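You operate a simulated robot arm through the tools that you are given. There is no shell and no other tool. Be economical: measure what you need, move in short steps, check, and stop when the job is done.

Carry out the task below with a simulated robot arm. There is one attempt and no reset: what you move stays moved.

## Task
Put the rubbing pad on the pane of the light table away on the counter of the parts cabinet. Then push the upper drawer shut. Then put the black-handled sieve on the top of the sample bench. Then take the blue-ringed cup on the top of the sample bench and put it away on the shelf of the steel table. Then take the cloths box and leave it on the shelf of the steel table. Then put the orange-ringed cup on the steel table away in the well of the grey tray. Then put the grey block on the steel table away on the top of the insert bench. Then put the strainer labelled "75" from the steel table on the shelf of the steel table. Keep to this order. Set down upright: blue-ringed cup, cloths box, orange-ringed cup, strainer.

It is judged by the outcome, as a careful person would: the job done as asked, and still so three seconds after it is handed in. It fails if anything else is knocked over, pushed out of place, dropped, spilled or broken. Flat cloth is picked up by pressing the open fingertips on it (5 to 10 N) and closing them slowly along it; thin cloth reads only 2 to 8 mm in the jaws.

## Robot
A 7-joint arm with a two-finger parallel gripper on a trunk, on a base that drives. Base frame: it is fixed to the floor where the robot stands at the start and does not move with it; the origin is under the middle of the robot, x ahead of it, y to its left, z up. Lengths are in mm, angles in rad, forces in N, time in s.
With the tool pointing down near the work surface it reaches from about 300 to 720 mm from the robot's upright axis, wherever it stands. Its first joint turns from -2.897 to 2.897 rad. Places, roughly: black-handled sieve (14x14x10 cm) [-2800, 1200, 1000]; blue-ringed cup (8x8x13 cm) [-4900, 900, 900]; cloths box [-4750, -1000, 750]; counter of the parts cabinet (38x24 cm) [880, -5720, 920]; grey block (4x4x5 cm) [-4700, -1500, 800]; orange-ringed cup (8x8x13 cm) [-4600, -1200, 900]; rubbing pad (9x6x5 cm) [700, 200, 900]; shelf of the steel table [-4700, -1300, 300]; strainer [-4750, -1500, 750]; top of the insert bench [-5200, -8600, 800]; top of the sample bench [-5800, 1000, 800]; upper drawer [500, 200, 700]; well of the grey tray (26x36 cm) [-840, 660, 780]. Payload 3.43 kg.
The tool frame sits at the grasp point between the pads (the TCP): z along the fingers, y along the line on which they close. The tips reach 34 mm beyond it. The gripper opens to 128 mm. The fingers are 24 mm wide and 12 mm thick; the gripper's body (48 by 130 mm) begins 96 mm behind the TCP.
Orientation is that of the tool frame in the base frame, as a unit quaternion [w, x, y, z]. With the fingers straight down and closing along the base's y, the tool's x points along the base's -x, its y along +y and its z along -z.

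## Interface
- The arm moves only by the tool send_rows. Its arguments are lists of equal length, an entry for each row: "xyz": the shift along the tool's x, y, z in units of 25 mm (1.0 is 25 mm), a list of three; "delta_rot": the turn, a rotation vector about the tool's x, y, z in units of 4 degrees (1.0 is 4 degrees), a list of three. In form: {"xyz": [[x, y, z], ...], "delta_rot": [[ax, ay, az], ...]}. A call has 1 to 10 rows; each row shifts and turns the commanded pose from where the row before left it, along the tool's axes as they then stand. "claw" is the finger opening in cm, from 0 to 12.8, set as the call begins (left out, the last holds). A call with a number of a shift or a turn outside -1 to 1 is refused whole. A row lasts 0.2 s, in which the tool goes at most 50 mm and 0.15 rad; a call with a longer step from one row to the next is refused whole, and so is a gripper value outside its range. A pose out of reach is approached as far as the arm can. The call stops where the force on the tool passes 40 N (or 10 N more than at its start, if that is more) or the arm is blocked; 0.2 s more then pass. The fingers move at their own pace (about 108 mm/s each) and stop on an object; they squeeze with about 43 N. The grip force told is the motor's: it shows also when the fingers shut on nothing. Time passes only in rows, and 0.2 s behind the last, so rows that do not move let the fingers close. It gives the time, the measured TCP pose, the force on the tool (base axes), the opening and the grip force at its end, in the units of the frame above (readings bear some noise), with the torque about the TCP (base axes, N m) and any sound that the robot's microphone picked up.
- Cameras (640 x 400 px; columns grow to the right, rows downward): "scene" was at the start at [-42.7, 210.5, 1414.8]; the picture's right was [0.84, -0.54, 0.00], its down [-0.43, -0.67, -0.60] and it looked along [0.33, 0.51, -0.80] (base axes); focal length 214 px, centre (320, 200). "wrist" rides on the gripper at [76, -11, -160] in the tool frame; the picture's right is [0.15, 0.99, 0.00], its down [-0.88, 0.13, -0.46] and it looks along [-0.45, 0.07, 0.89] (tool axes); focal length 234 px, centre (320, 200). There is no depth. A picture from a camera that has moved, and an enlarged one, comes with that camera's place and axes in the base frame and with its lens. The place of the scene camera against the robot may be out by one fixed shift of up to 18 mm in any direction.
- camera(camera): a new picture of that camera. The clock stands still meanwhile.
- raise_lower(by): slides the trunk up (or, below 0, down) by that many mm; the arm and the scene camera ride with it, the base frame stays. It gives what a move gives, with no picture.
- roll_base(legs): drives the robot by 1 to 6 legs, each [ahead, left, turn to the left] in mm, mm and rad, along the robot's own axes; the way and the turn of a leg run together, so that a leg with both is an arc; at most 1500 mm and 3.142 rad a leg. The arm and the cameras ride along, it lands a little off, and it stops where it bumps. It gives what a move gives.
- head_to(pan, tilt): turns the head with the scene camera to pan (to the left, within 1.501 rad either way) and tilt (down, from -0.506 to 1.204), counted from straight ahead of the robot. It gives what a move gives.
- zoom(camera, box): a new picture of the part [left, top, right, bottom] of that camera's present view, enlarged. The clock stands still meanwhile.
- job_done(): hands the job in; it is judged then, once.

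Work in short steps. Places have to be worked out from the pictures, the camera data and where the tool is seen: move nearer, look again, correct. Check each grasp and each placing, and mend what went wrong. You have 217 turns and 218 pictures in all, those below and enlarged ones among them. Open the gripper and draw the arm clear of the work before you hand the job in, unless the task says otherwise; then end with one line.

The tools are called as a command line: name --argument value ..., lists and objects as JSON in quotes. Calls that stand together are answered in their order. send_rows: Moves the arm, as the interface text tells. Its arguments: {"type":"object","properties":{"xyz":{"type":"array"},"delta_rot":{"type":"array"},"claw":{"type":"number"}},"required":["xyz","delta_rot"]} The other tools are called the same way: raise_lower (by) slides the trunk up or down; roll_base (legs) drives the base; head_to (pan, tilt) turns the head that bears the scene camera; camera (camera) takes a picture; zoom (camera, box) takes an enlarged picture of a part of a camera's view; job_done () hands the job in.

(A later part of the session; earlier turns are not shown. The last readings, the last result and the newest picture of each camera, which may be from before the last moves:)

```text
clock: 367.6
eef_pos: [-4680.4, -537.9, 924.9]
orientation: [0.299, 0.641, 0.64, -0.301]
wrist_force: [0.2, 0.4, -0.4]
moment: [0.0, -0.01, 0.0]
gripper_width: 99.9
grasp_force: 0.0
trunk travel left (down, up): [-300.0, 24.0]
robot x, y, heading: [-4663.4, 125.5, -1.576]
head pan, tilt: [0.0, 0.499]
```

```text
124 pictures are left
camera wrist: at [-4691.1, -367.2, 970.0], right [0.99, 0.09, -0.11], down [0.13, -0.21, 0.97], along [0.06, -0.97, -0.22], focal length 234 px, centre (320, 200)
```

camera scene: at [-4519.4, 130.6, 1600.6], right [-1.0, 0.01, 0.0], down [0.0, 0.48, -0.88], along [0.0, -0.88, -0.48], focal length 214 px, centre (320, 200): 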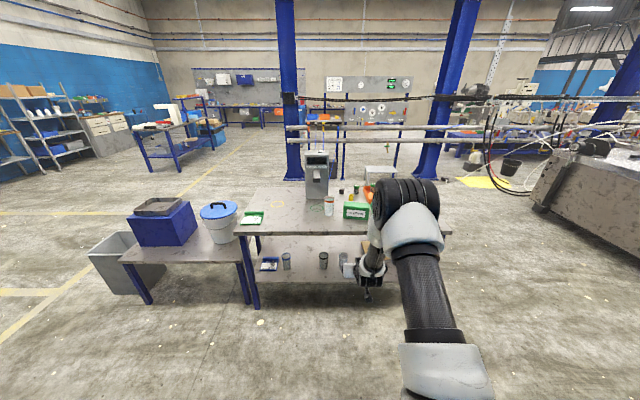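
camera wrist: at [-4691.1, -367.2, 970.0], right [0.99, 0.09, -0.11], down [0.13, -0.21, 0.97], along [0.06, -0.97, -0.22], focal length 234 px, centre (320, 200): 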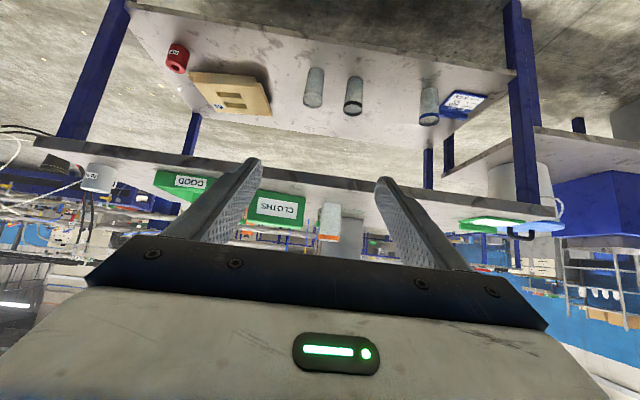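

zoom --camera "scene" --box '[300, 140, 460, 250]'

```text
3.64 times, centred on (380, 195) of scene
camera zoom: at [-4519.4, 130.6, 1600.6], right [-1.0, 0.01, 0.0], down [0.0, 0.48, -0.88], along [0.0, -0.88, -0.48], focal length 780 px, centre (102, 218)
```

zoom: 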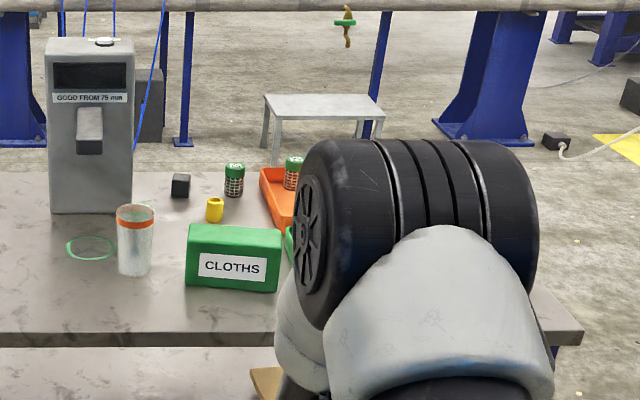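

Box is ~170×105×80 mm at about (-4775, -1165), too long to grip lengthwise, so I'll pick it vertically across its short side, turn it 90° and set it at the table's free front, then regrip it tilted for the shelf. First rotate the tool to vertical with fingers closing front-to-back.

send_rows --xyz '[[0, 0, 0], [0, 0, 0], [0, 0, 0], [0, 0, 0], [0, 0, 0], [0, 0, 0], [0, 0, 0], [0, 0, 0], [0, 0, 0], [0, 0, 0]]' --delta_rot '[[0.4648, 0.4648, 0.9967], [0.4648, 0.4648, 0.9967], [0.4648, 0.4648, 0.9967], [0.4648, 0.4648, 0.9967], [0.4648, 0.4648, 0.9967], [0.4648, 0.4648, 0.9967], [0.4648, 0.4648, 0.9967], [0.4648, 0.4648, 0.9967], [0.4648, 0.4648, 0.9967], [0.4648, 0.4648, 0.9967]]' --claw 12.8

send_rows --xyz '[[0, 0, 0], [0, 0, 0], [0, 0, 0], [0, 0, 0], [0, 0, 0], [0, 0, 0], [0, 0, 0], [0, 0, 0], [0, 0, 0], [0, 0, 0]]' --delta_rot '[[0.4648, 0.4648, 0.9967], [0.4648, 0.4648, 0.9967], [0.4648, 0.4648, 0.9967], [0.4648, 0.4648, 0.9967], [0.4648, 0.4648, 0.9967], [0.4648, 0.4648, 0.9967], [0.4648, 0.4648, 0.9967], [0.4648, 0.4648, 0.9967], [0.4648, 0.4648, 0.9967], [0.4648, 0.4648, 0.9967]]'

send_rows --xyz '[[0, 0, 0], [0, 0, -1], [0, 0, -1], [0, 0, -1]]' --delta_rot '[[0.4648, 0.4648, 0.9967], [0, 0, 0.9], [0, 0, 0.9], [0, 0, 0]]'

roll_base --legs '[[0, -110, 0], [520, 0, 0]]'

camera --camera "wrist"

camera --camera "scene"

```text
clock: 369.8
eef_pos: [-4679.7, -537.7, 926.1]
orientation: [0.173, 0.897, 0.368, -0.173]
wrist_force: [0.1, 0.2, -0.4]
moment: [0.03, 0.03, -0.02]
gripper_width: 128.2
grasp_force: 0.0
trunk travel left (down, up): [-300.0, 24.0]
robot x, y, heading: [-4665.1, 125.6, -1.575]
head pan, tilt: [0.0, 0.499]
```

```text
clock: 372.0
eef_pos: [-4680.0, -537.8, 926.6]
orientation: [0.018, 0.999, 0.032, -0.017]
wrist_force: [1.0, 0.1, 0.2]
moment: [0.01, 0.01, 0.0]
gripper_width: 127.8
grasp_force: 0.1
trunk travel left (down, up): [-300.0, 24.0]
robot x, y, heading: [-4664.9, 121.0, -1.573]
head pan, tilt: [0.0, 0.499]
```

```text
clock: 373.0
eef_pos: [-4678.9, -537.1, 1001.4]
orientation: [0.002, 0.998, -0.066, 0.0]
wrist_force: [-0.7, 0.2, -0.1]
moment: [-0.01, 0.02, -0.05]
gripper_width: 128.3
grasp_force: 0.0
trunk travel left (down, up): [-300.0, 24.0]
robot x, y, heading: [-4663.3, 121.7, -1.572]
head pan, tilt: [0.0, 0.499]
```

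```text
clock: 377.4
eef_pos: [-4787.9, -1051.9, 1000.4]
orientation: [0.002, 0.998, -0.064, 0.0]
wrist_force: [0.2, 0.1, -1.1]
moment: [-0.02, 0.01, 0.01]
gripper_width: 127.7
grasp_force: 0.1
trunk travel left (down, up): [-300.0, 24.0]
robot x, y, heading: [-4778.3, -389.5, -1.574]
head pan, tilt: [0.0, 0.499]
```

```text
122 pictures are left
camera wrist: at [-4712.8, -1051.0, 1159.6], right [0.02, -1.0, 0.0], down [-0.89, -0.02, 0.46], along [-0.46, -0.01, -0.89], focal length 234 px, centre (320, 200)
```

wrist: 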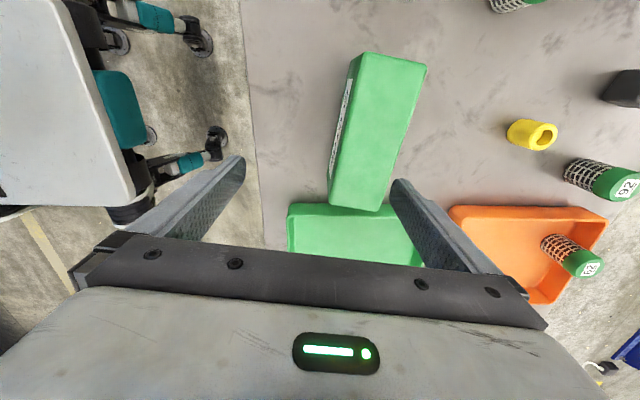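

```text
121 pictures are left
camera scene: at [-4630.6, -385.0, 1600.6], right [-1.0, 0.0, 0.0], down [0.0, 0.48, -0.88], along [0.0, -0.88, -0.48], focal length 214 px, centre (320, 200)
```

scene: 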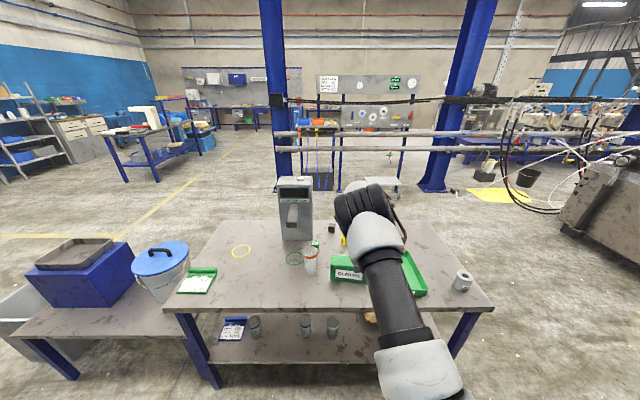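

Clear overhead view. Zoom on the box and on the strainer labels.

zoom --camera "wrist" --box '[270, 30, 470, 230]'

zoom --camera "wrist" --box '[480, 130, 640, 290]'

```text
2.00 times, centred on (370, 130) of wrist
camera zoom: at [-4712.8, -1051.0, 1159.6], right [0.02, -1.0, 0.0], down [-0.89, -0.02, 0.46], along [-0.46, -0.01, -0.89], focal length 468 px, centre (220, 340)
```

zoom: 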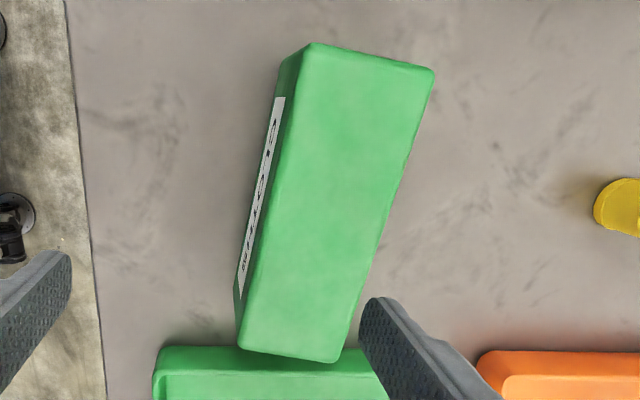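

```text
2.50 times, centred on (560, 210) of wrist
camera zoom: at [-4712.8, -1051.0, 1159.6], right [0.02, -1.0, 0.0], down [-0.89, -0.02, 0.46], along [-0.46, -0.01, -0.89], focal length 585 px, centre (-280, 175)
```

zoom: 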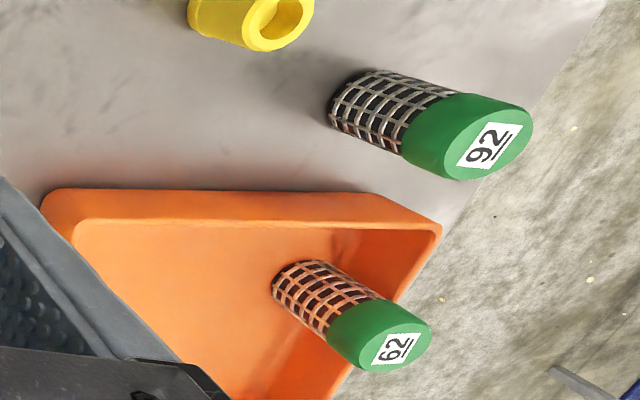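

Strainers 92 and 62 are these two; "75" must be the third near the cup. The box short side is ~75 mm, long axis 9° off x. Move over its centre and lower a bit for a second view.

send_rows --xyz '[[0.1, 0.93, 0.6], [0.1, 0.93, 0.6], [0.1, 0.93, 0.6], [0, 0, 0.6]]' --delta_rot '[[0, 0, 0.25], [0, 0, 0.25], [0, 0, 0], [0, 0, 0]]'

camera --camera "wrist"

```text
clock: 378.4
eef_pos: [-4792.3, -1120.3, 939.8]
orientation: [0.002, 0.997, -0.083, 0.0]
wrist_force: [0.1, 0.2, 0.7]
moment: [0.02, -0.03, -0.03]
gripper_width: 128.1
grasp_force: 0.1
trunk travel left (down, up): [-300.0, 24.0]
robot x, y, heading: [-4777.4, -390.9, -1.575]
head pan, tilt: [0.0, 0.499]
```

```text
118 pictures are left
camera wrist: at [-4716.2, -1121.9, 1099.7], right [-0.02, -1.0, 0.0], down [-0.89, 0.02, 0.46], along [-0.46, 0.01, -0.89], focal length 234 px, centre (320, 200)
```

wrist: 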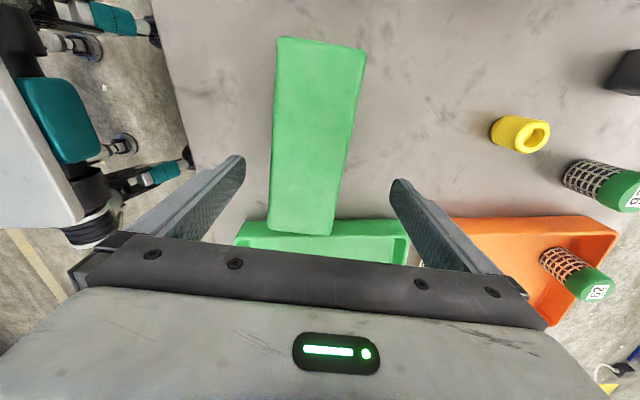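

Triangulating the two views: box ~156×58 mm, top z≈905, centre (-4772, -1110). Shift to centre and lower to TCP 870.

send_rows --xyz '[[0.36, -0.26, 0.4], [0.36, -0.27, 0.4], [0, 0, 0.6], [0, 0, 0.6], [0, 0, 0.6]]' --delta_rot '[[0, 0, 0], [0, 0, 0], [0, 0, 0], [0, 0, 0], [0, 0, 0]]'

camera --camera "wrist"

zoom --camera "scene" --box '[280, 180, 440, 310]'

```text
clock: 379.6
eef_pos: [-4773.1, -1113.6, 875.0]
orientation: [0.001, 0.997, -0.081, 0.0]
wrist_force: [0.4, -0.4, 0.2]
moment: [0.01, -0.02, 0.02]
gripper_width: 128.2
grasp_force: 0.0
trunk travel left (down, up): [-300.0, 24.0]
robot x, y, heading: [-4777.8, -390.7, -1.578]
head pan, tilt: [0.0, 0.499]
```

```text
117 pictures are left
camera wrist: at [-4696.2, -1113.5, 1034.1], right [-0.02, -1.0, 0.0], down [-0.89, 0.02, 0.46], along [-0.46, 0.0, -0.89], focal length 234 px, centre (320, 200)
```

wrist: 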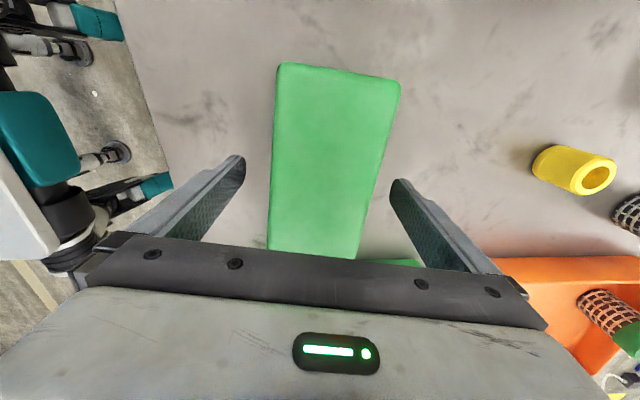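

```text
3.08 times, centred on (360, 245) of scene
camera zoom: at [-4630.6, -384.9, 1600.6], right [-1.0, 0.0, 0.0], down [0.0, 0.48, -0.88], along [0.0, -0.88, -0.48], focal length 660 px, centre (197, 62)
```

zoom: 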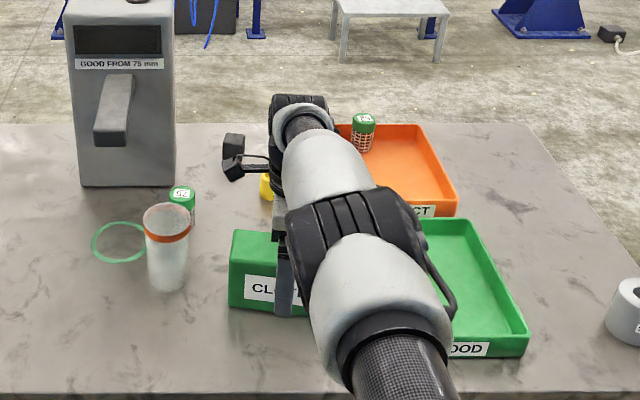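

Box sits between the fingers; table z≈797. Lower 25 mm more, close, and lift.

send_rows --xyz '[[0, 0.1, 0.5], [0, 0.1, 0.5], [0, 0, 0]]' --delta_rot '[[0, 0, 0], [0, 0, 0], [0, 0, 0]]'

send_rows --xyz '[[0, 0, 0], [0, 0, 0], [0, 0, 0], [0, 0, 0]]' --delta_rot '[[0, 0, 0], [0, 0, 0], [0, 0, 0], [0, 0, 0]]' --claw 4

send_rows --xyz '[[0, 0, -0.2], [0, 0, -0.4], [0, 0, -0.6], [0, 0, -0.8], [0, 0, -1], [0, 0, -1]]' --delta_rot '[[0, 0, 0], [0, 0, 0], [0, 0, 0], [0, 0, 0], [0, 0, 0], [0, 0, 0]]'

camera --camera "wrist"

camera --camera "scene"

```text
clock: 380.4
eef_pos: [-4772.8, -1112.4, 850.3]
orientation: [0.001, 0.997, -0.082, -0.001]
wrist_force: [-0.5, 0.4, 0.5]
moment: [-0.05, 0.0, 0.01]
gripper_width: 127.8
grasp_force: 0.0
out of reach, approached as far as the arm can: row 2
trunk travel left (down, up): [-300.0, 24.0]
robot x, y, heading: [-4777.9, -390.9, -1.569]
head pan, tilt: [0.0, 0.499]
```

```text
clock: 381.4
eef_pos: [-4773.8, -1113.3, 850.5]
orientation: [0.002, 0.997, -0.08, 0.0]
wrist_force: [0.4, 0.9, -0.1]
moment: [0.12, 0.02, 0.01]
gripper_width: 67.7
grasp_force: 43.0
trunk travel left (down, up): [-300.0, 24.0]
robot x, y, heading: [-4778.3, -392.9, -1.575]
head pan, tilt: [0.0, 0.499]
```

```text
clock: 382.8
eef_pos: [-4772.9, -1112.6, 950.7]
orientation: [0.002, 0.997, -0.081, -0.001]
wrist_force: [-0.4, -0.3, -3.3]
moment: [0.01, 0.01, 0.0]
gripper_width: 67.8
grasp_force: 42.8
trunk travel left (down, up): [-300.0, 24.0]
robot x, y, heading: [-4774.2, -386.9, -1.576]
head pan, tilt: [0.0, 0.499]
```

```text
115 pictures are left
camera wrist: at [-4696.6, -1113.8, 1111.0], right [-0.02, -1.0, 0.0], down [-0.89, 0.01, 0.46], along [-0.46, 0.0, -0.89], focal length 234 px, centre (320, 200)
```

wrist: 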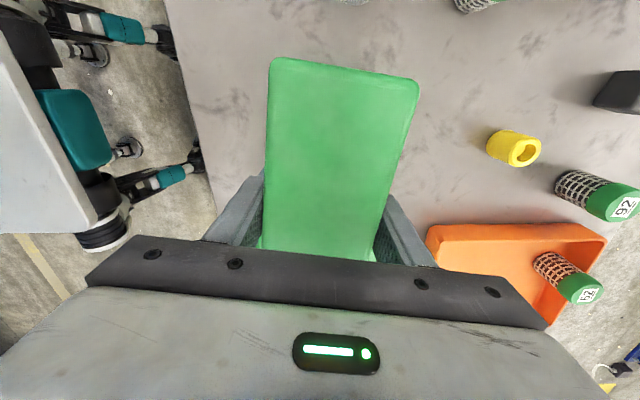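

```text
114 pictures are left
camera scene: at [-4630.6, -385.0, 1600.5], right [-1.0, 0.0, 0.0], down [0.0, 0.48, -0.88], along [0.0, -0.88, -0.48], focal length 214 px, centre (320, 200)
```

scene: 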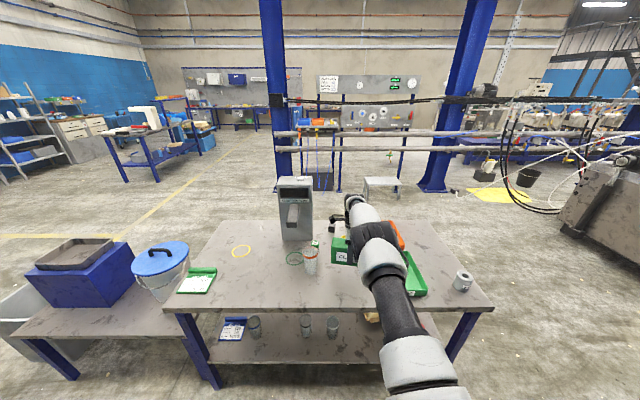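

Box held (68 mm, ~3.3 N). Raise it, turn it 99° in the air so its long axis points to the table's depth, then carry it to the free spot at x≈-4370.

send_rows --xyz '[[0, 0, -1], [0, 0, -1], [0, 0, -1], [0, 0, -0.3], [0, 0, 0], [0, 0, 0], [0, 0, 0], [0, 0, 0], [0, 0, 0], [0, 0, 0]]' --delta_rot '[[0, 0, 0], [0, 0, 0], [0, 0, -0.995], [0, 0, -0.995], [0, 0, -0.995], [0, 0, -0.995], [0, 0, -0.995], [0, 0, -0.995], [0, 0, -0.995], [0, 0, -0.995]]'

send_rows --xyz '[[0, 0, 0], [0, 0, 0], [0, 0, 0], [0, 0, 0], [0, 0, 0], [0, 0, 0], [0, 0, 0], [0, 0, 0], [0, 0, 0], [0, 0, 0]]' --delta_rot '[[0, 0, -0.995], [0, 0, -0.995], [0, 0, -0.995], [0, 0, -0.995], [0, 0, -0.995], [0, 0, -0.995], [0, 0, -0.995], [0, 0, -0.995], [0, 0, -0.995], [0, 0, -0.995]]'

send_rows --xyz '[[0, 0, 0], [0, 0, 0], [0, 0, 0], [0, 0, 0], [0, 0, 0], [0, 0, 0], [0, 0, 0]]' --delta_rot '[[0, 0, -0.995], [0, 0, -0.995], [0, 0, -0.995], [0, 0, -0.995], [0, 0, -0.995], [0, 0, -0.995], [0, 0, -0.995]]'

roll_base --legs '[[-50, 405, 0]]'

camera --camera "wrist"

camera --camera "scene"

```text
clock: 385.0
eef_pos: [-4772.1, -1111.4, 1032.4]
orientation: [0.002, 0.981, 0.195, -0.001]
wrist_force: [0.3, -0.8, -3.6]
moment: [0.01, -0.02, 0.02]
gripper_width: 67.8
grasp_force: 43.5
trunk travel left (down, up): [-300.0, 24.0]
robot x, y, heading: [-4775.4, -391.0, -1.578]
head pan, tilt: [0.0, 0.499]
```

```text
clock: 387.2
eef_pos: [-4772.9, -1111.2, 1032.6]
orientation: [0.002, 0.855, 0.519, -0.002]
wrist_force: [-0.3, 1.1, -3.5]
moment: [0.01, -0.02, -0.02]
gripper_width: 67.8
grasp_force: 43.2
trunk travel left (down, up): [-300.0, 24.0]
robot x, y, heading: [-4775.4, -389.2, -1.578]
head pan, tilt: [0.0, 0.499]
```

```text
clock: 388.8
eef_pos: [-4770.8, -1111.1, 1033.3]
orientation: [0.001, 0.706, 0.708, -0.002]
wrist_force: [0.3, 0.0, -2.7]
moment: [0.0, 0.04, 0.01]
gripper_width: 67.7
grasp_force: 43.0
trunk travel left (down, up): [-300.0, 24.0]
robot x, y, heading: [-4782.6, -390.3, -1.575]
head pan, tilt: [0.0, 0.499]
```

```text
clock: 393.1
eef_pos: [-4373.1, -1063.0, 1033.5]
orientation: [0.0, 0.706, 0.708, 0.0]
wrist_force: [-0.1, 1.1, -2.9]
moment: [0.03, -0.02, -0.01]
gripper_width: 68.0
grasp_force: 43.1
trunk travel left (down, up): [-300.0, 24.0]
robot x, y, heading: [-4376.8, -346.7, -1.578]
head pan, tilt: [0.0, 0.499]
```

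```text
113 pictures are left
camera wrist: at [-4384.9, -987.9, 1193.4], right [0.99, 0.15, 0.0], down [0.13, -0.88, 0.46], along [0.07, -0.45, -0.89], focal length 234 px, centre (320, 200)
```

wrist: 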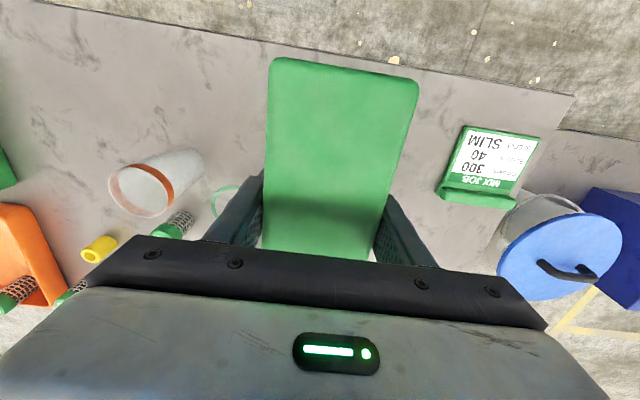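

```text
112 pictures are left
camera scene: at [-4231.1, -337.0, 1600.6], right [-1.0, 0.0, 0.0], down [0.0, 0.48, -0.88], along [0.0, -0.88, -0.48], focal length 214 px, centre (320, 200)
```

scene: 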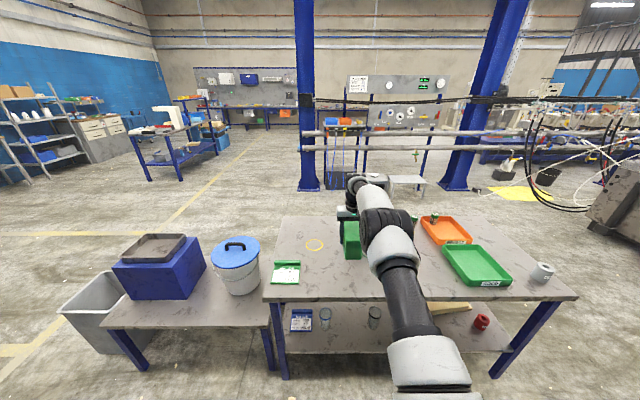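

Spot below is free. Lower to the table (expected touch at TCP ≈850).

send_rows --xyz '[[0, 0, 1], [0, 0, 1], [0, 0, 1], [0, 0, 1], [0, 0, 1], [0, 0, 1], [0, 0, 0.6], [0, 0, 0.3], [0, 0, 0.15], [0, 0, 0.15]]' --delta_rot '[[0, 0, 0], [0, 0, 0], [0, 0, 0], [0, 0, 0], [0, 0, 0], [0, 0, 0], [0, 0, 0], [0, 0, 0], [0, 0, 0], [0, 0, 0]]'

send_rows --xyz '[[0, 0, 0.1], [0, 0, 0.1], [0, 0, 0.1]]' --delta_rot '[[0, 0, 0], [0, 0, 0], [0, 0, 0]]'

```text
clock: 395.4
eef_pos: [-4373.3, -1064.5, 854.2]
orientation: [0.0, 0.707, 0.707, -0.002]
wrist_force: [-0.1, -1.0, -3.6]
moment: [0.01, 0.01, 0.0]
gripper_width: 67.8
grasp_force: 43.0
trunk travel left (down, up): [-300.0, 24.0]
robot x, y, heading: [-4377.1, -343.2, -1.579]
head pan, tilt: [0.0, 0.499]
```

```text
clock: 396.1
eef_pos: [-4373.4, -1064.2, 851.2]
orientation: [0.002, 0.707, 0.707, -0.004]
wrist_force: [-0.5, -0.7, 18.3]
moment: [1.75, -0.5, -0.11]
gripper_width: 68.0
grasp_force: 42.8
trunk travel left (down, up): [-300.0, 24.0]
robot x, y, heading: [-4378.5, -344.6, -1.573]
head pan, tilt: [0.0, 0.499]
```

Box is down on the table. Release, rise, and tilt the tool 50° forward for the regrip.

send_rows --xyz '[[0, 0, 0], [0, 0, 0], [0, 0, -0.5], [0, 0, -1], [0, 0, -1], [0, 0, -1], [0, 0, -1], [0, 0, -0.5], [0, 0, 0], [0, 0, 0]]' --delta_rot '[[0, 0, 0], [0, 0, 0], [0, 0, 0], [0, 0, 0], [0, 0, 0], [0, 0, 0], [0, 0, 0], [0, 0, 0], [0, -1, 0], [0, -1, 0]]' --claw 11

send_rows --xyz '[[0, 0, 0], [0, 0, 0], [0, 0, 0], [0, 0, 0], [0, 0, 0], [0, 0, 0], [0, 0, 0], [0, 0, 0], [0, 0, 0], [0, 0, 0]]' --delta_rot '[[0, -1, 0], [0, -1, 0], [0, -1, 0], [0, -1, 0], [0, -1, 0], [0, -1, 0], [0, -1, 0], [0, -1, 0], [0, -1, 0], [0, -0.5, 0]]'

camera --camera "wrist"

camera --camera "scene"

```text
clock: 398.4
eef_pos: [-4373.1, -1062.5, 969.6]
orientation: [0.049, 0.705, 0.705, -0.051]
wrist_force: [0.0, 0.1, 0.1]
moment: [0.0, 0.02, -0.01]
gripper_width: 109.7
grasp_force: 0.0
trunk travel left (down, up): [-300.0, 24.0]
robot x, y, heading: [-4382.3, -341.6, -1.579]
head pan, tilt: [0.0, 0.499]
```

```text
clock: 400.6
eef_pos: [-4375.1, -1064.0, 971.7]
orientation: [0.278, 0.649, 0.651, -0.277]
wrist_force: [0.0, 0.4, 0.5]
moment: [-0.01, -0.01, 0.02]
gripper_width: 110.0
grasp_force: 0.1
trunk travel left (down, up): [-300.0, 24.0]
robot x, y, heading: [-4382.0, -342.3, -1.576]
head pan, tilt: [0.0, 0.499]
```

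```text
111 pictures are left
camera wrist: at [-4386.1, -896.5, 1026.9], right [0.99, 0.1, -0.11], down [0.13, -0.28, 0.95], along [0.07, -0.95, -0.29], focal length 234 px, centre (320, 200)
```

wrist: 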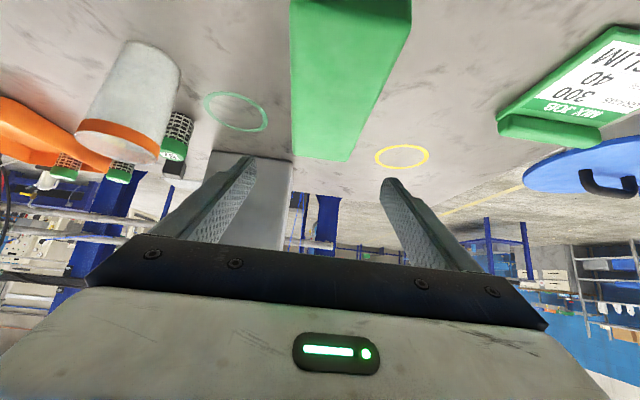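

```text
110 pictures are left
camera scene: at [-4231.1, -336.7, 1600.6], right [-1.0, 0.0, 0.0], down [0.0, 0.48, -0.88], along [0.0, -0.88, -0.48], focal length 214 px, centre (320, 200)
```

scene: 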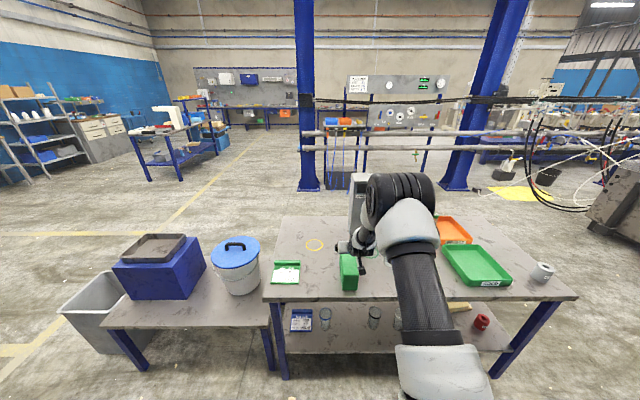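

Lower onto the box's near half: down-back along tool x, then forward along the tool axis.

send_rows --xyz '[[0.89, 0, 0], [0.89, 0, 0], [0.89, 0, 0], [0.89, 0, 0], [0.89, 0, 0], [0, 0, 0.79], [0, 0, 0.79], [0, 0, 0.79]]' --delta_rot '[[0, 0, 0], [0, 0, 0], [0, 0, 0], [0, 0, 0], [0, 0, 0], [0, 0, 0], [0, 0, 0], [0, 0, 0]]'

camera --camera "wrist"

zoom --camera "scene" --box '[310, 220, 410, 310]'

```text
clock: 402.4
eef_pos: [-4373.3, -1030.1, 850.0]
orientation: [0.277, 0.65, 0.651, -0.278]
wrist_force: [0.0, -0.3, 0.2]
moment: [0.0, -0.01, -0.04]
gripper_width: 110.1
grasp_force: 0.1
trunk travel left (down, up): [-300.0, 24.0]
robot x, y, heading: [-4373.8, -341.2, -1.577]
head pan, tilt: [0.0, 0.499]
```

```text
109 pictures are left
camera wrist: at [-4384.6, -863.7, 905.1], right [0.99, 0.1, -0.11], down [0.13, -0.28, 0.95], along [0.07, -0.95, -0.29], focal length 234 px, centre (320, 200)
```

wrist: 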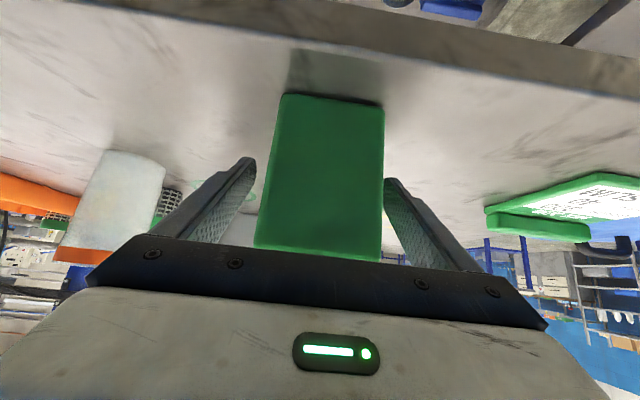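

```text
4.44 times, centred on (360, 265) of scene
camera zoom: at [-4231.1, -336.8, 1600.6], right [-1.0, 0.0, 0.0], down [0.0, 0.48, -0.88], along [0.0, -0.88, -0.48], focal length 953 px, centre (142, -89)
```

zoom: 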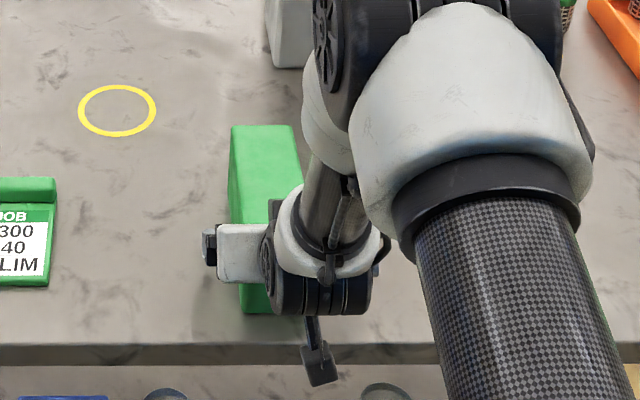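

Box near end is at y≈-990, fingers straddle it. Close and lift.

send_rows --xyz '[[0, 0, 0], [0, 0, 0], [0, 0, 0], [0, 0, 0]]' --delta_rot '[[0, 0, 0], [0, 0, 0], [0, 0, 0], [0, 0, 0]]' --claw 4

send_rows --xyz '[[-0.15, 0, -0.14], [-0.29, 0, -0.28], [-0.43, 0, -0.41], [-0.58, 0, -0.55], [-0.72, 0, -0.69], [-0.72, 0, -0.69]]' --delta_rot '[[0, 0, 0], [0, 0, 0], [0, 0, 0], [0, 0, 0], [0, 0, 0], [0, 0, 0]]'

camera --camera "wrist"

```text
clock: 403.4
eef_pos: [-4371.9, -1031.1, 849.3]
orientation: [0.277, 0.65, 0.652, -0.277]
wrist_force: [0.3, -0.4, -0.6]
moment: [-0.06, -0.06, -0.02]
gripper_width: 67.9
grasp_force: 43.1
trunk travel left (down, up): [-300.0, 24.0]
robot x, y, heading: [-4377.9, -343.3, -1.576]
head pan, tilt: [0.0, 0.499]
```

```text
clock: 404.8
eef_pos: [-4372.9, -1029.5, 948.5]
orientation: [0.278, 0.649, 0.651, -0.278]
wrist_force: [0.2, 0.1, -3.2]
moment: [0.11, -0.03, -0.01]
gripper_width: 67.8
grasp_force: 43.1
trunk travel left (down, up): [-300.0, 24.0]
robot x, y, heading: [-4375.8, -344.4, -1.576]
head pan, tilt: [0.0, 0.499]
```

```text
107 pictures are left
camera wrist: at [-4384.7, -863.1, 1005.1], right [0.99, 0.1, -0.11], down [0.13, -0.28, 0.95], along [0.07, -0.95, -0.29], focal length 234 px, centre (320, 200)
```

wrist: 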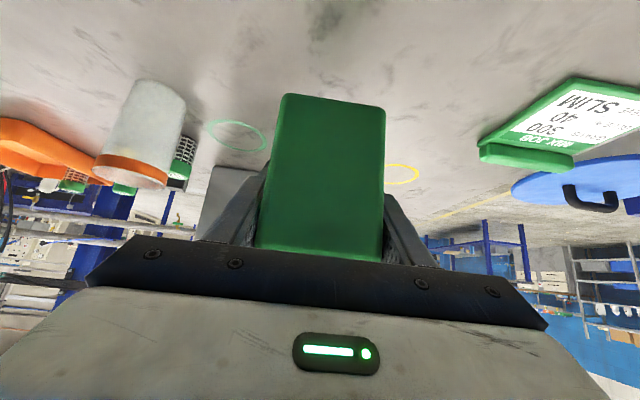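

Held level. Back out, shift 42 mm right, lower trunk and arm to shelf height in the open.

roll_base --legs '[[-270, 0, 0], [0, -42, 0.005]]'

raise_lower --by -300

send_rows --xyz '[[0.72, 0, 0.69], [0.72, 0, 0.69], [0.72, 0, 0.69], [0.72, 0, 0.69], [0.72, 0, 0.69], [0.72, 0, 0.69], [0.72, 0, 0.69], [0.72, 0, 0.69], [0.6, 0, 0.57]]' --delta_rot '[[0, 0, 0], [0, 0, 0], [0, 0, 0], [0, 0, 0], [0, 0, 0], [0, 0, 0], [0, 0, 0], [0, 0, 0], [0, 0, 0]]'

camera --camera "scene"

camera --camera "wrist"

```text
clock: 407.3
eef_pos: [-4409.2, -767.4, 948.4]
orientation: [0.278, 0.647, 0.653, -0.277]
wrist_force: [-0.2, -0.5, -3.1]
moment: [0.12, 0.03, -0.03]
gripper_width: 67.6
grasp_force: 42.8
trunk travel left (down, up): [-300.0, 24.0]
robot x, y, heading: [-4419.4, -81.5, -1.569]
head pan, tilt: [0.0, 0.499]
```

```text
clock: 410.3
eef_pos: [-4408.9, -766.3, 649.5]
orientation: [0.278, 0.647, 0.654, -0.276]
wrist_force: [0.5, -0.4, -2.5]
moment: [0.1, 0.03, 0.04]
gripper_width: 67.8
grasp_force: 42.7
trunk travel left (down, up): [0.0, 324.0]
robot x, y, heading: [-4419.7, -77.2, -1.565]
head pan, tilt: [0.0, 0.499]
```

```text
clock: 412.3
eef_pos: [-4409.6, -768.9, 429.2]
orientation: [0.278, 0.647, 0.654, -0.277]
wrist_force: [-0.1, -0.1, -2.6]
moment: [0.16, 0.02, 0.01]
gripper_width: 68.1
grasp_force: 42.9
trunk travel left (down, up): [0.0, 324.0]
robot x, y, heading: [-4419.6, -79.0, -1.57]
head pan, tilt: [0.0, 0.499]
```

```text
106 pictures are left
camera scene: at [-4272.2, -72.6, 1300.6], right [-1.0, 0.0, 0.0], down [0.0, 0.48, -0.88], along [0.0, -0.88, -0.48], focal length 214 px, centre (320, 200)
```

scene: 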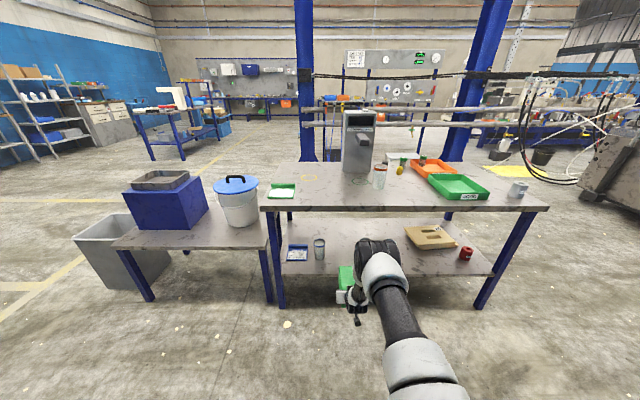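

```text
105 pictures are left
camera wrist: at [-4423.3, -600.9, 484.9], right [0.99, 0.11, -0.11], down [0.13, -0.28, 0.95], along [0.07, -0.95, -0.29], focal length 234 px, centre (320, 200)
```

wrist: 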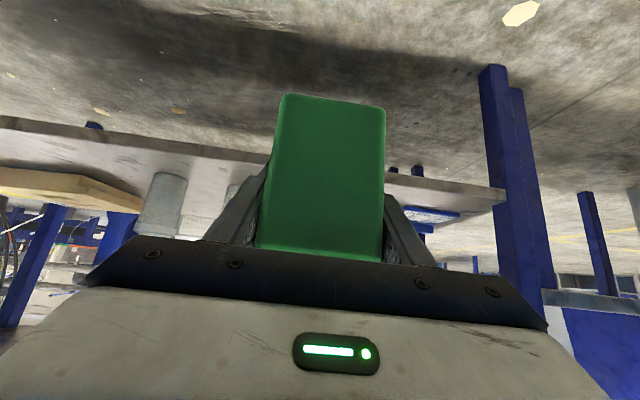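

Drive in 275 mm so the box is wholly over the shelf.

roll_base --legs '[[150, 0, 0], [128, 0, 0]]'

camera --camera "wrist"

zoom --camera "scene" --box '[260, 210, 440, 350]'

```text
clock: 414.6
eef_pos: [-4408.9, -1048.6, 428.9]
orientation: [0.278, 0.647, 0.654, -0.276]
wrist_force: [-0.5, -0.3, -2.7]
moment: [0.14, 0.02, 0.0]
gripper_width: 67.9
grasp_force: 43.3
trunk travel left (down, up): [0.0, 324.0]
robot x, y, heading: [-4419.9, -360.5, -1.568]
head pan, tilt: [0.0, 0.499]
```

```text
104 pictures are left
camera wrist: at [-4422.4, -881.5, 485.0], right [0.99, 0.11, -0.11], down [0.13, -0.28, 0.95], along [0.08, -0.95, -0.29], focal length 234 px, centre (320, 200)
```

wrist: 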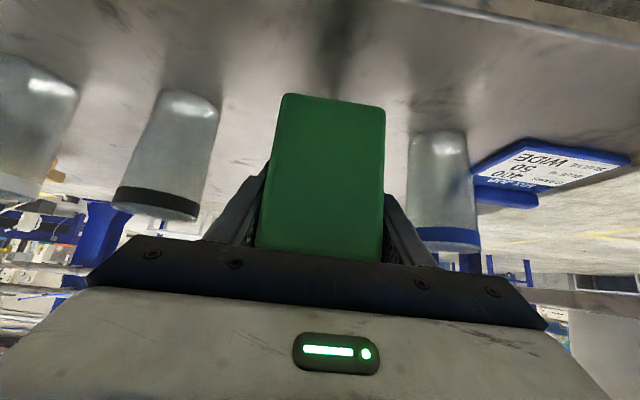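

```text
2.86 times, centred on (350, 280) of scene
camera zoom: at [-4271.6, -353.4, 1300.6], right [-1.0, 0.0, 0.0], down [0.0, 0.48, -0.88], along [0.0, -0.88, -0.48], focal length 613 px, centre (234, -29)
```

zoom: 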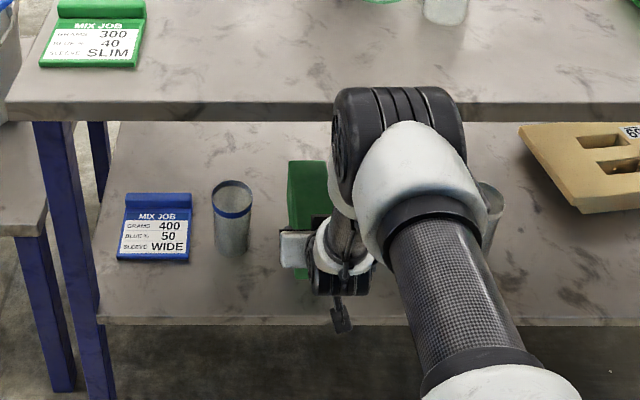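

Clear on both sides. Lower: quickly 45 mm, then small steps to contact.

send_rows --xyz '[[0.5, 0, 0.48], [0.5, 0, 0.48], [0.3, 0, 0.29], [0.12, 0, 0.11], [0.12, 0, 0.11], [0.12, 0, 0.11], [0.09, 0, 0.083]]' --delta_rot '[[0, 0, 0], [0, 0, 0], [0, 0, 0], [0, 0, 0], [0, 0, 0], [0, 0, 0], [0, 0, 0]]'

zoom --camera "wrist" --box '[220, 20, 440, 200]'

```text
clock: 416.2
eef_pos: [-4409.5, -1050.2, 373.6]
orientation: [0.281, 0.647, 0.651, -0.28]
wrist_force: [-1.4, 8.5, 29.4]
moment: [1.28, -0.49, 0.19]
gripper_width: 67.4
grasp_force: 43.2
trunk travel left (down, up): [0.0, 324.0]
robot x, y, heading: [-4421.6, -359.7, -1.569]
head pan, tilt: [0.0, 0.499]
```

```text
2.22 times, centred on (330, 110) of wrist
camera zoom: at [-4422.2, -882.8, 428.2], right [0.99, 0.11, -0.11], down [0.13, -0.27, 0.95], along [0.07, -0.96, -0.28], focal length 520 px, centre (298, 400)
```

zoom: 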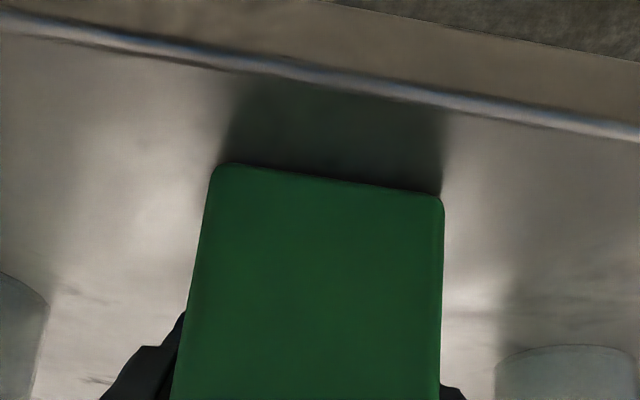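

On the shelf (29 N), fully inside the front edge. Open to 90 mm and back straight out.

send_rows --xyz '[[-0.06, 0, -0.06], [0, 0, 0], [0, 0, 0], [0, 0, 0]]' --delta_rot '[[0, 0, 0], [0, 0, 0], [0, 0, 0], [0, 0, 0]]' --claw 9

roll_base --legs '[[-100, 0, 0], [-250, 0, 0]]'

camera --camera "wrist"

zoom --camera "scene" --box '[250, 150, 500, 330]'

```text
clock: 417.2
eef_pos: [-4408.7, -1047.5, 370.7]
orientation: [0.278, 0.647, 0.654, -0.277]
wrist_force: [0.9, 0.4, 0.0]
moment: [0.0, 0.03, -0.01]
gripper_width: 90.2
grasp_force: 0.1
trunk travel left (down, up): [0.0, 324.0]
robot x, y, heading: [-4418.5, -359.9, -1.566]
head pan, tilt: [0.0, 0.499]
```

```text
clock: 419.8
eef_pos: [-4410.4, -693.8, 371.5]
orientation: [0.279, 0.647, 0.654, -0.277]
wrist_force: [0.0, -0.5, 0.7]
moment: [0.01, -0.01, -0.01]
gripper_width: 90.1
grasp_force: 0.1
trunk travel left (down, up): [0.0, 324.0]
robot x, y, heading: [-4419.7, -4.8, -1.568]
head pan, tilt: [0.0, 0.499]
```

```text
101 pictures are left
camera wrist: at [-4423.6, -526.3, 426.8], right [0.99, 0.11, -0.11], down [0.13, -0.28, 0.95], along [0.07, -0.95, -0.29], focal length 234 px, centre (320, 200)
```

wrist: 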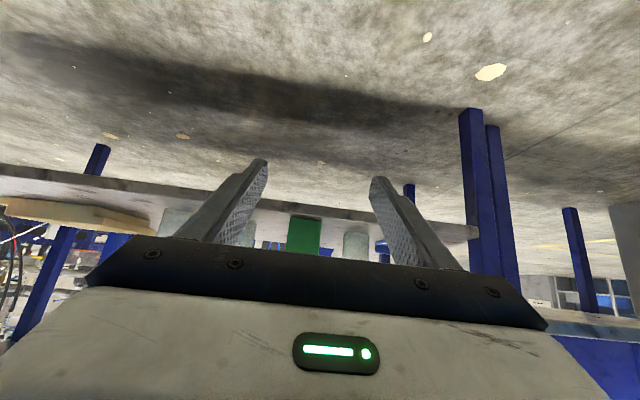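

```text
2.22 times, centred on (375, 240) of scene
camera zoom: at [-4272.6, 1.2, 1300.6], right [-1.0, 0.0, 0.0], down [0.0, 0.48, -0.88], along [0.0, -0.88, -0.48], focal length 477 px, centre (198, 111)
```

zoom: 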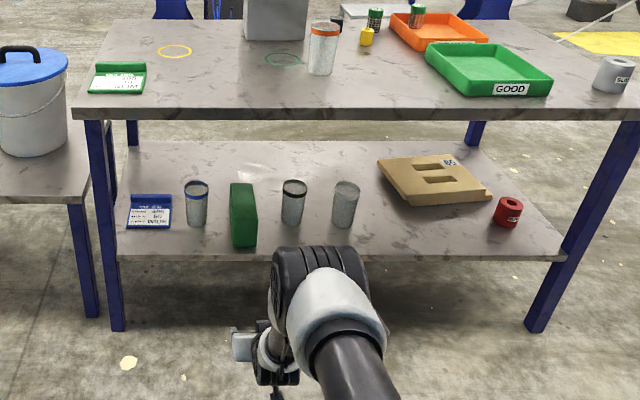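

Box stands on the shelf. Now the orange-ringed cup at ≈(-4595, -1140): raise the trunk, bring the tool back to vertical while rising, then move in front of the cup.

raise_lower --by 324

send_rows --xyz '[[-0.723, 0, -0.691], [-0.674, 0, -0.738], [-0.624, 0, -0.782], [-0.569, 0, -0.822], [-0.513, 0, -0.858], [-0.454, 0, -0.891], [-0.394, 0, -0.919], [-0.33, 0, -0.944], [-0.266, 0, -0.964], [-0.2, 0, -0.98]]' --delta_rot '[[0, 0.965, 0], [0, 0.965, 0], [0, 0.965, 0], [0, 0.965, 0], [0, 0.965, 0], [0, 0.965, 0], [0, 0.965, 0], [0, 0.965, 0], [0, 0.965, 0], [0, 0.965, 0]]' --claw 11

send_rows --xyz '[[-0.134, 0, -0.991], [-0.07, 0, -1], [0, 0, -0.6]]' --delta_rot '[[0, 0.965, 0], [0, 0.965, 0], [0, 0, 0]]'

roll_base --legs '[[0, -177, 0], [330, 0, 0]]'

camera --camera "wrist"

camera --camera "scene"

```text
clock: 423.0
eef_pos: [-4410.4, -693.0, 694.4]
orientation: [0.279, 0.647, 0.654, -0.277]
wrist_force: [0.3, 1.0, -0.6]
moment: [0.0, -0.03, 0.02]
gripper_width: 90.0
grasp_force: 0.1
trunk travel left (down, up): [-324.0, 0.0]
robot x, y, heading: [-4419.2, -6.0, -1.568]
head pan, tilt: [0.0, 0.499]
```

```text
clock: 425.2
eef_pos: [-4410.0, -694.2, 946.0]
orientation: [0.046, 0.703, 0.708, -0.046]
wrist_force: [-0.8, 0.5, -0.1]
moment: [-0.02, -0.03, -0.01]
gripper_width: 110.0
grasp_force: 0.1
trunk travel left (down, up): [-324.0, 0.0]
robot x, y, heading: [-4419.3, -9.0, -1.561]
head pan, tilt: [0.0, 0.499]
```

```text
clock: 426.0
eef_pos: [-4410.1, -692.9, 1011.0]
orientation: [-0.002, 0.704, 0.71, 0.0]
wrist_force: [-0.1, -0.2, -0.4]
moment: [-0.01, -0.04, -0.01]
gripper_width: 110.1
grasp_force: 0.0
trunk travel left (down, up): [-324.0, 0.0]
robot x, y, heading: [-4422.7, -8.5, -1.568]
head pan, tilt: [0.0, 0.499]
```

```text
clock: 430.1
eef_pos: [-4585.6, -1025.4, 1009.6]
orientation: [-0.002, 0.703, 0.711, 0.001]
wrist_force: [-0.4, -0.1, -0.3]
moment: [0.02, -0.02, -0.02]
gripper_width: 110.1
grasp_force: 0.1
trunk travel left (down, up): [-324.0, 0.0]
robot x, y, heading: [-4595.9, -336.6, -1.568]
head pan, tilt: [0.0, 0.499]
```

```text
99 pictures are left
camera wrist: at [-4597.4, -951.1, 1170.3], right [0.99, 0.16, 0.0], down [0.14, -0.88, 0.45], along [0.07, -0.45, -0.89], focal length 234 px, centre (320, 200)
```

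wrist: 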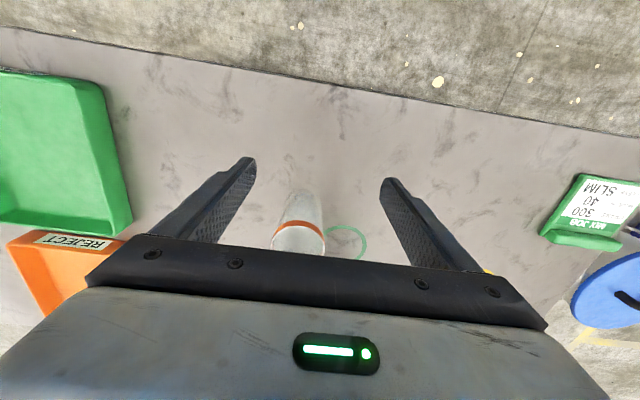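

```text
98 pictures are left
camera scene: at [-4447.9, -331.6, 1624.5], right [-1.0, 0.0, 0.0], down [0.0, 0.48, -0.88], along [0.0, -0.88, -0.48], focal length 214 px, centre (320, 200)
```

scene: 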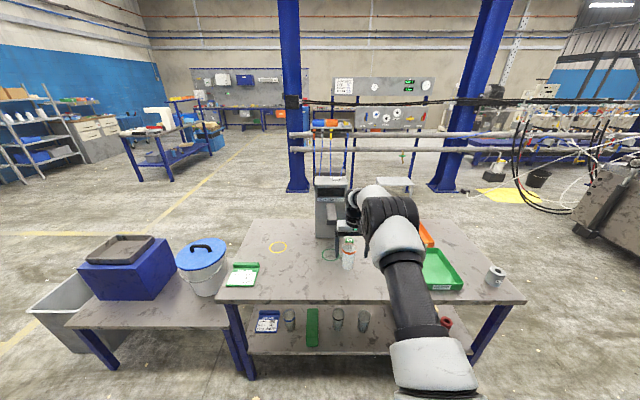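

Cup axis is at about (-4600, -1134). Drive 108 mm ahead and 14 mm right to put the gripper right over it.

roll_base --legs '[[108, -13, 0]]'

camera --camera "wrist"

```text
clock: 431.3
eef_pos: [-4597.1, -1134.3, 1010.9]
orientation: [-0.003, 0.703, 0.711, 0.001]
wrist_force: [0.5, -0.2, 0.4]
moment: [0.02, -0.01, -0.01]
gripper_width: 110.2
grasp_force: 0.0
trunk travel left (down, up): [-324.0, 0.0]
robot x, y, heading: [-4608.5, -442.7, -1.566]
head pan, tilt: [0.0, 0.499]
```

```text
97 pictures are left
camera wrist: at [-4610.6, -1059.1, 1170.1], right [0.99, 0.16, 0.0], down [0.14, -0.88, 0.45], along [0.07, -0.45, -0.89], focal length 234 px, centre (320, 200)
```

wrist: 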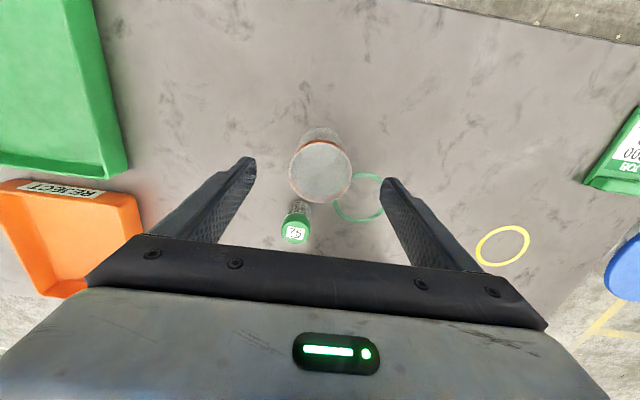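

Centred (small 9 mm forward correction). Descend around the cup and close gently to a limited width, since the cup is soft.

send_rows --xyz '[[-0.36, 0, 0.9], [0, 0, 1], [0, 0, 1], [0, 0, 1], [0, 0, 1]]' --delta_rot '[[0, 0, 0], [0, 0, 0], [0, 0, 0], [0, 0, 0], [0, 0, 0]]'

camera --camera "wrist"

send_rows --xyz '[[0, 0, 0], [0, 0, 0], [0, 0, 0]]' --delta_rot '[[0, 0, 0], [0, 0, 0], [0, 0, 0]]' --claw 6.6

```text
clock: 432.5
eef_pos: [-4597.5, -1144.0, 886.5]
orientation: [-0.002, 0.704, 0.71, 0.0]
wrist_force: [-1.2, 0.7, -0.2]
moment: [-0.02, 0.02, 0.02]
gripper_width: 109.9
grasp_force: 0.1
trunk travel left (down, up): [-324.0, 0.0]
robot x, y, heading: [-4606.2, -446.6, -1.561]
head pan, tilt: [0.0, 0.499]
```

```text
96 pictures are left
camera wrist: at [-4610.3, -1069.0, 1046.8], right [0.99, 0.16, 0.0], down [0.14, -0.88, 0.45], along [0.07, -0.45, -0.89], focal length 234 px, centre (320, 200)
```

wrist: 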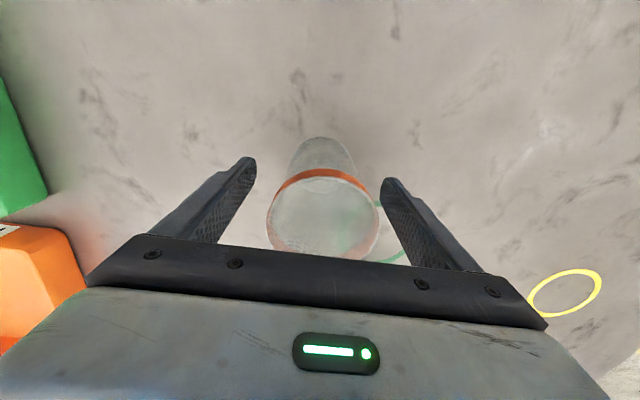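

```text
clock: 433.3
eef_pos: [-4599.1, -1143.5, 886.6]
orientation: [-0.002, 0.704, 0.71, 0.001]
wrist_force: [0.0, 0.2, 0.0]
moment: [0.03, -0.02, 0.03]
gripper_width: 70.5
grasp_force: 42.8
trunk travel left (down, up): [-324.0, 0.0]
robot x, y, heading: [-4609.1, -444.6, -1.57]
head pan, tilt: [0.0, 0.499]
```

Gripped at 70.5 mm. I'll set the hold width at 69 mm so it doesn't creep, and lift.

send_rows --xyz '[[0, 0, -0.2], [0, 0, -0.4], [0, 0, -0.6], [0, 0, -0.8], [0, 0, -1], [0, 0, -1], [0, 0, -1], [0, 0, -1]]' --delta_rot '[[0, 0, 0], [0, 0, 0], [0, 0, 0], [0, 0, 0], [0, 0, 0], [0, 0, 0], [0, 0, 0], [0, 0, 0]]' --claw 6.85

camera --camera "wrist"

```text
clock: 435.1
eef_pos: [-4599.1, -1142.2, 1038.8]
orientation: [-0.001, 0.704, 0.711, 0.001]
wrist_force: [-1.2, -0.6, -0.4]
moment: [-0.01, 0.02, -0.01]
gripper_width: 70.4
grasp_force: 42.8
trunk travel left (down, up): [-324.0, 0.0]
robot x, y, heading: [-4611.0, -444.2, -1.57]
head pan, tilt: [0.0, 0.499]
```

```text
95 pictures are left
camera wrist: at [-4610.7, -1068.6, 1198.6], right [0.99, 0.16, 0.0], down [0.14, -0.88, 0.45], along [0.07, -0.45, -0.89], focal length 234 px, centre (320, 200)
```

wrist: 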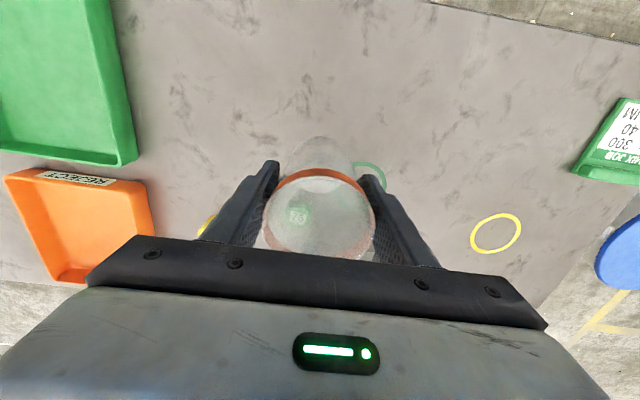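

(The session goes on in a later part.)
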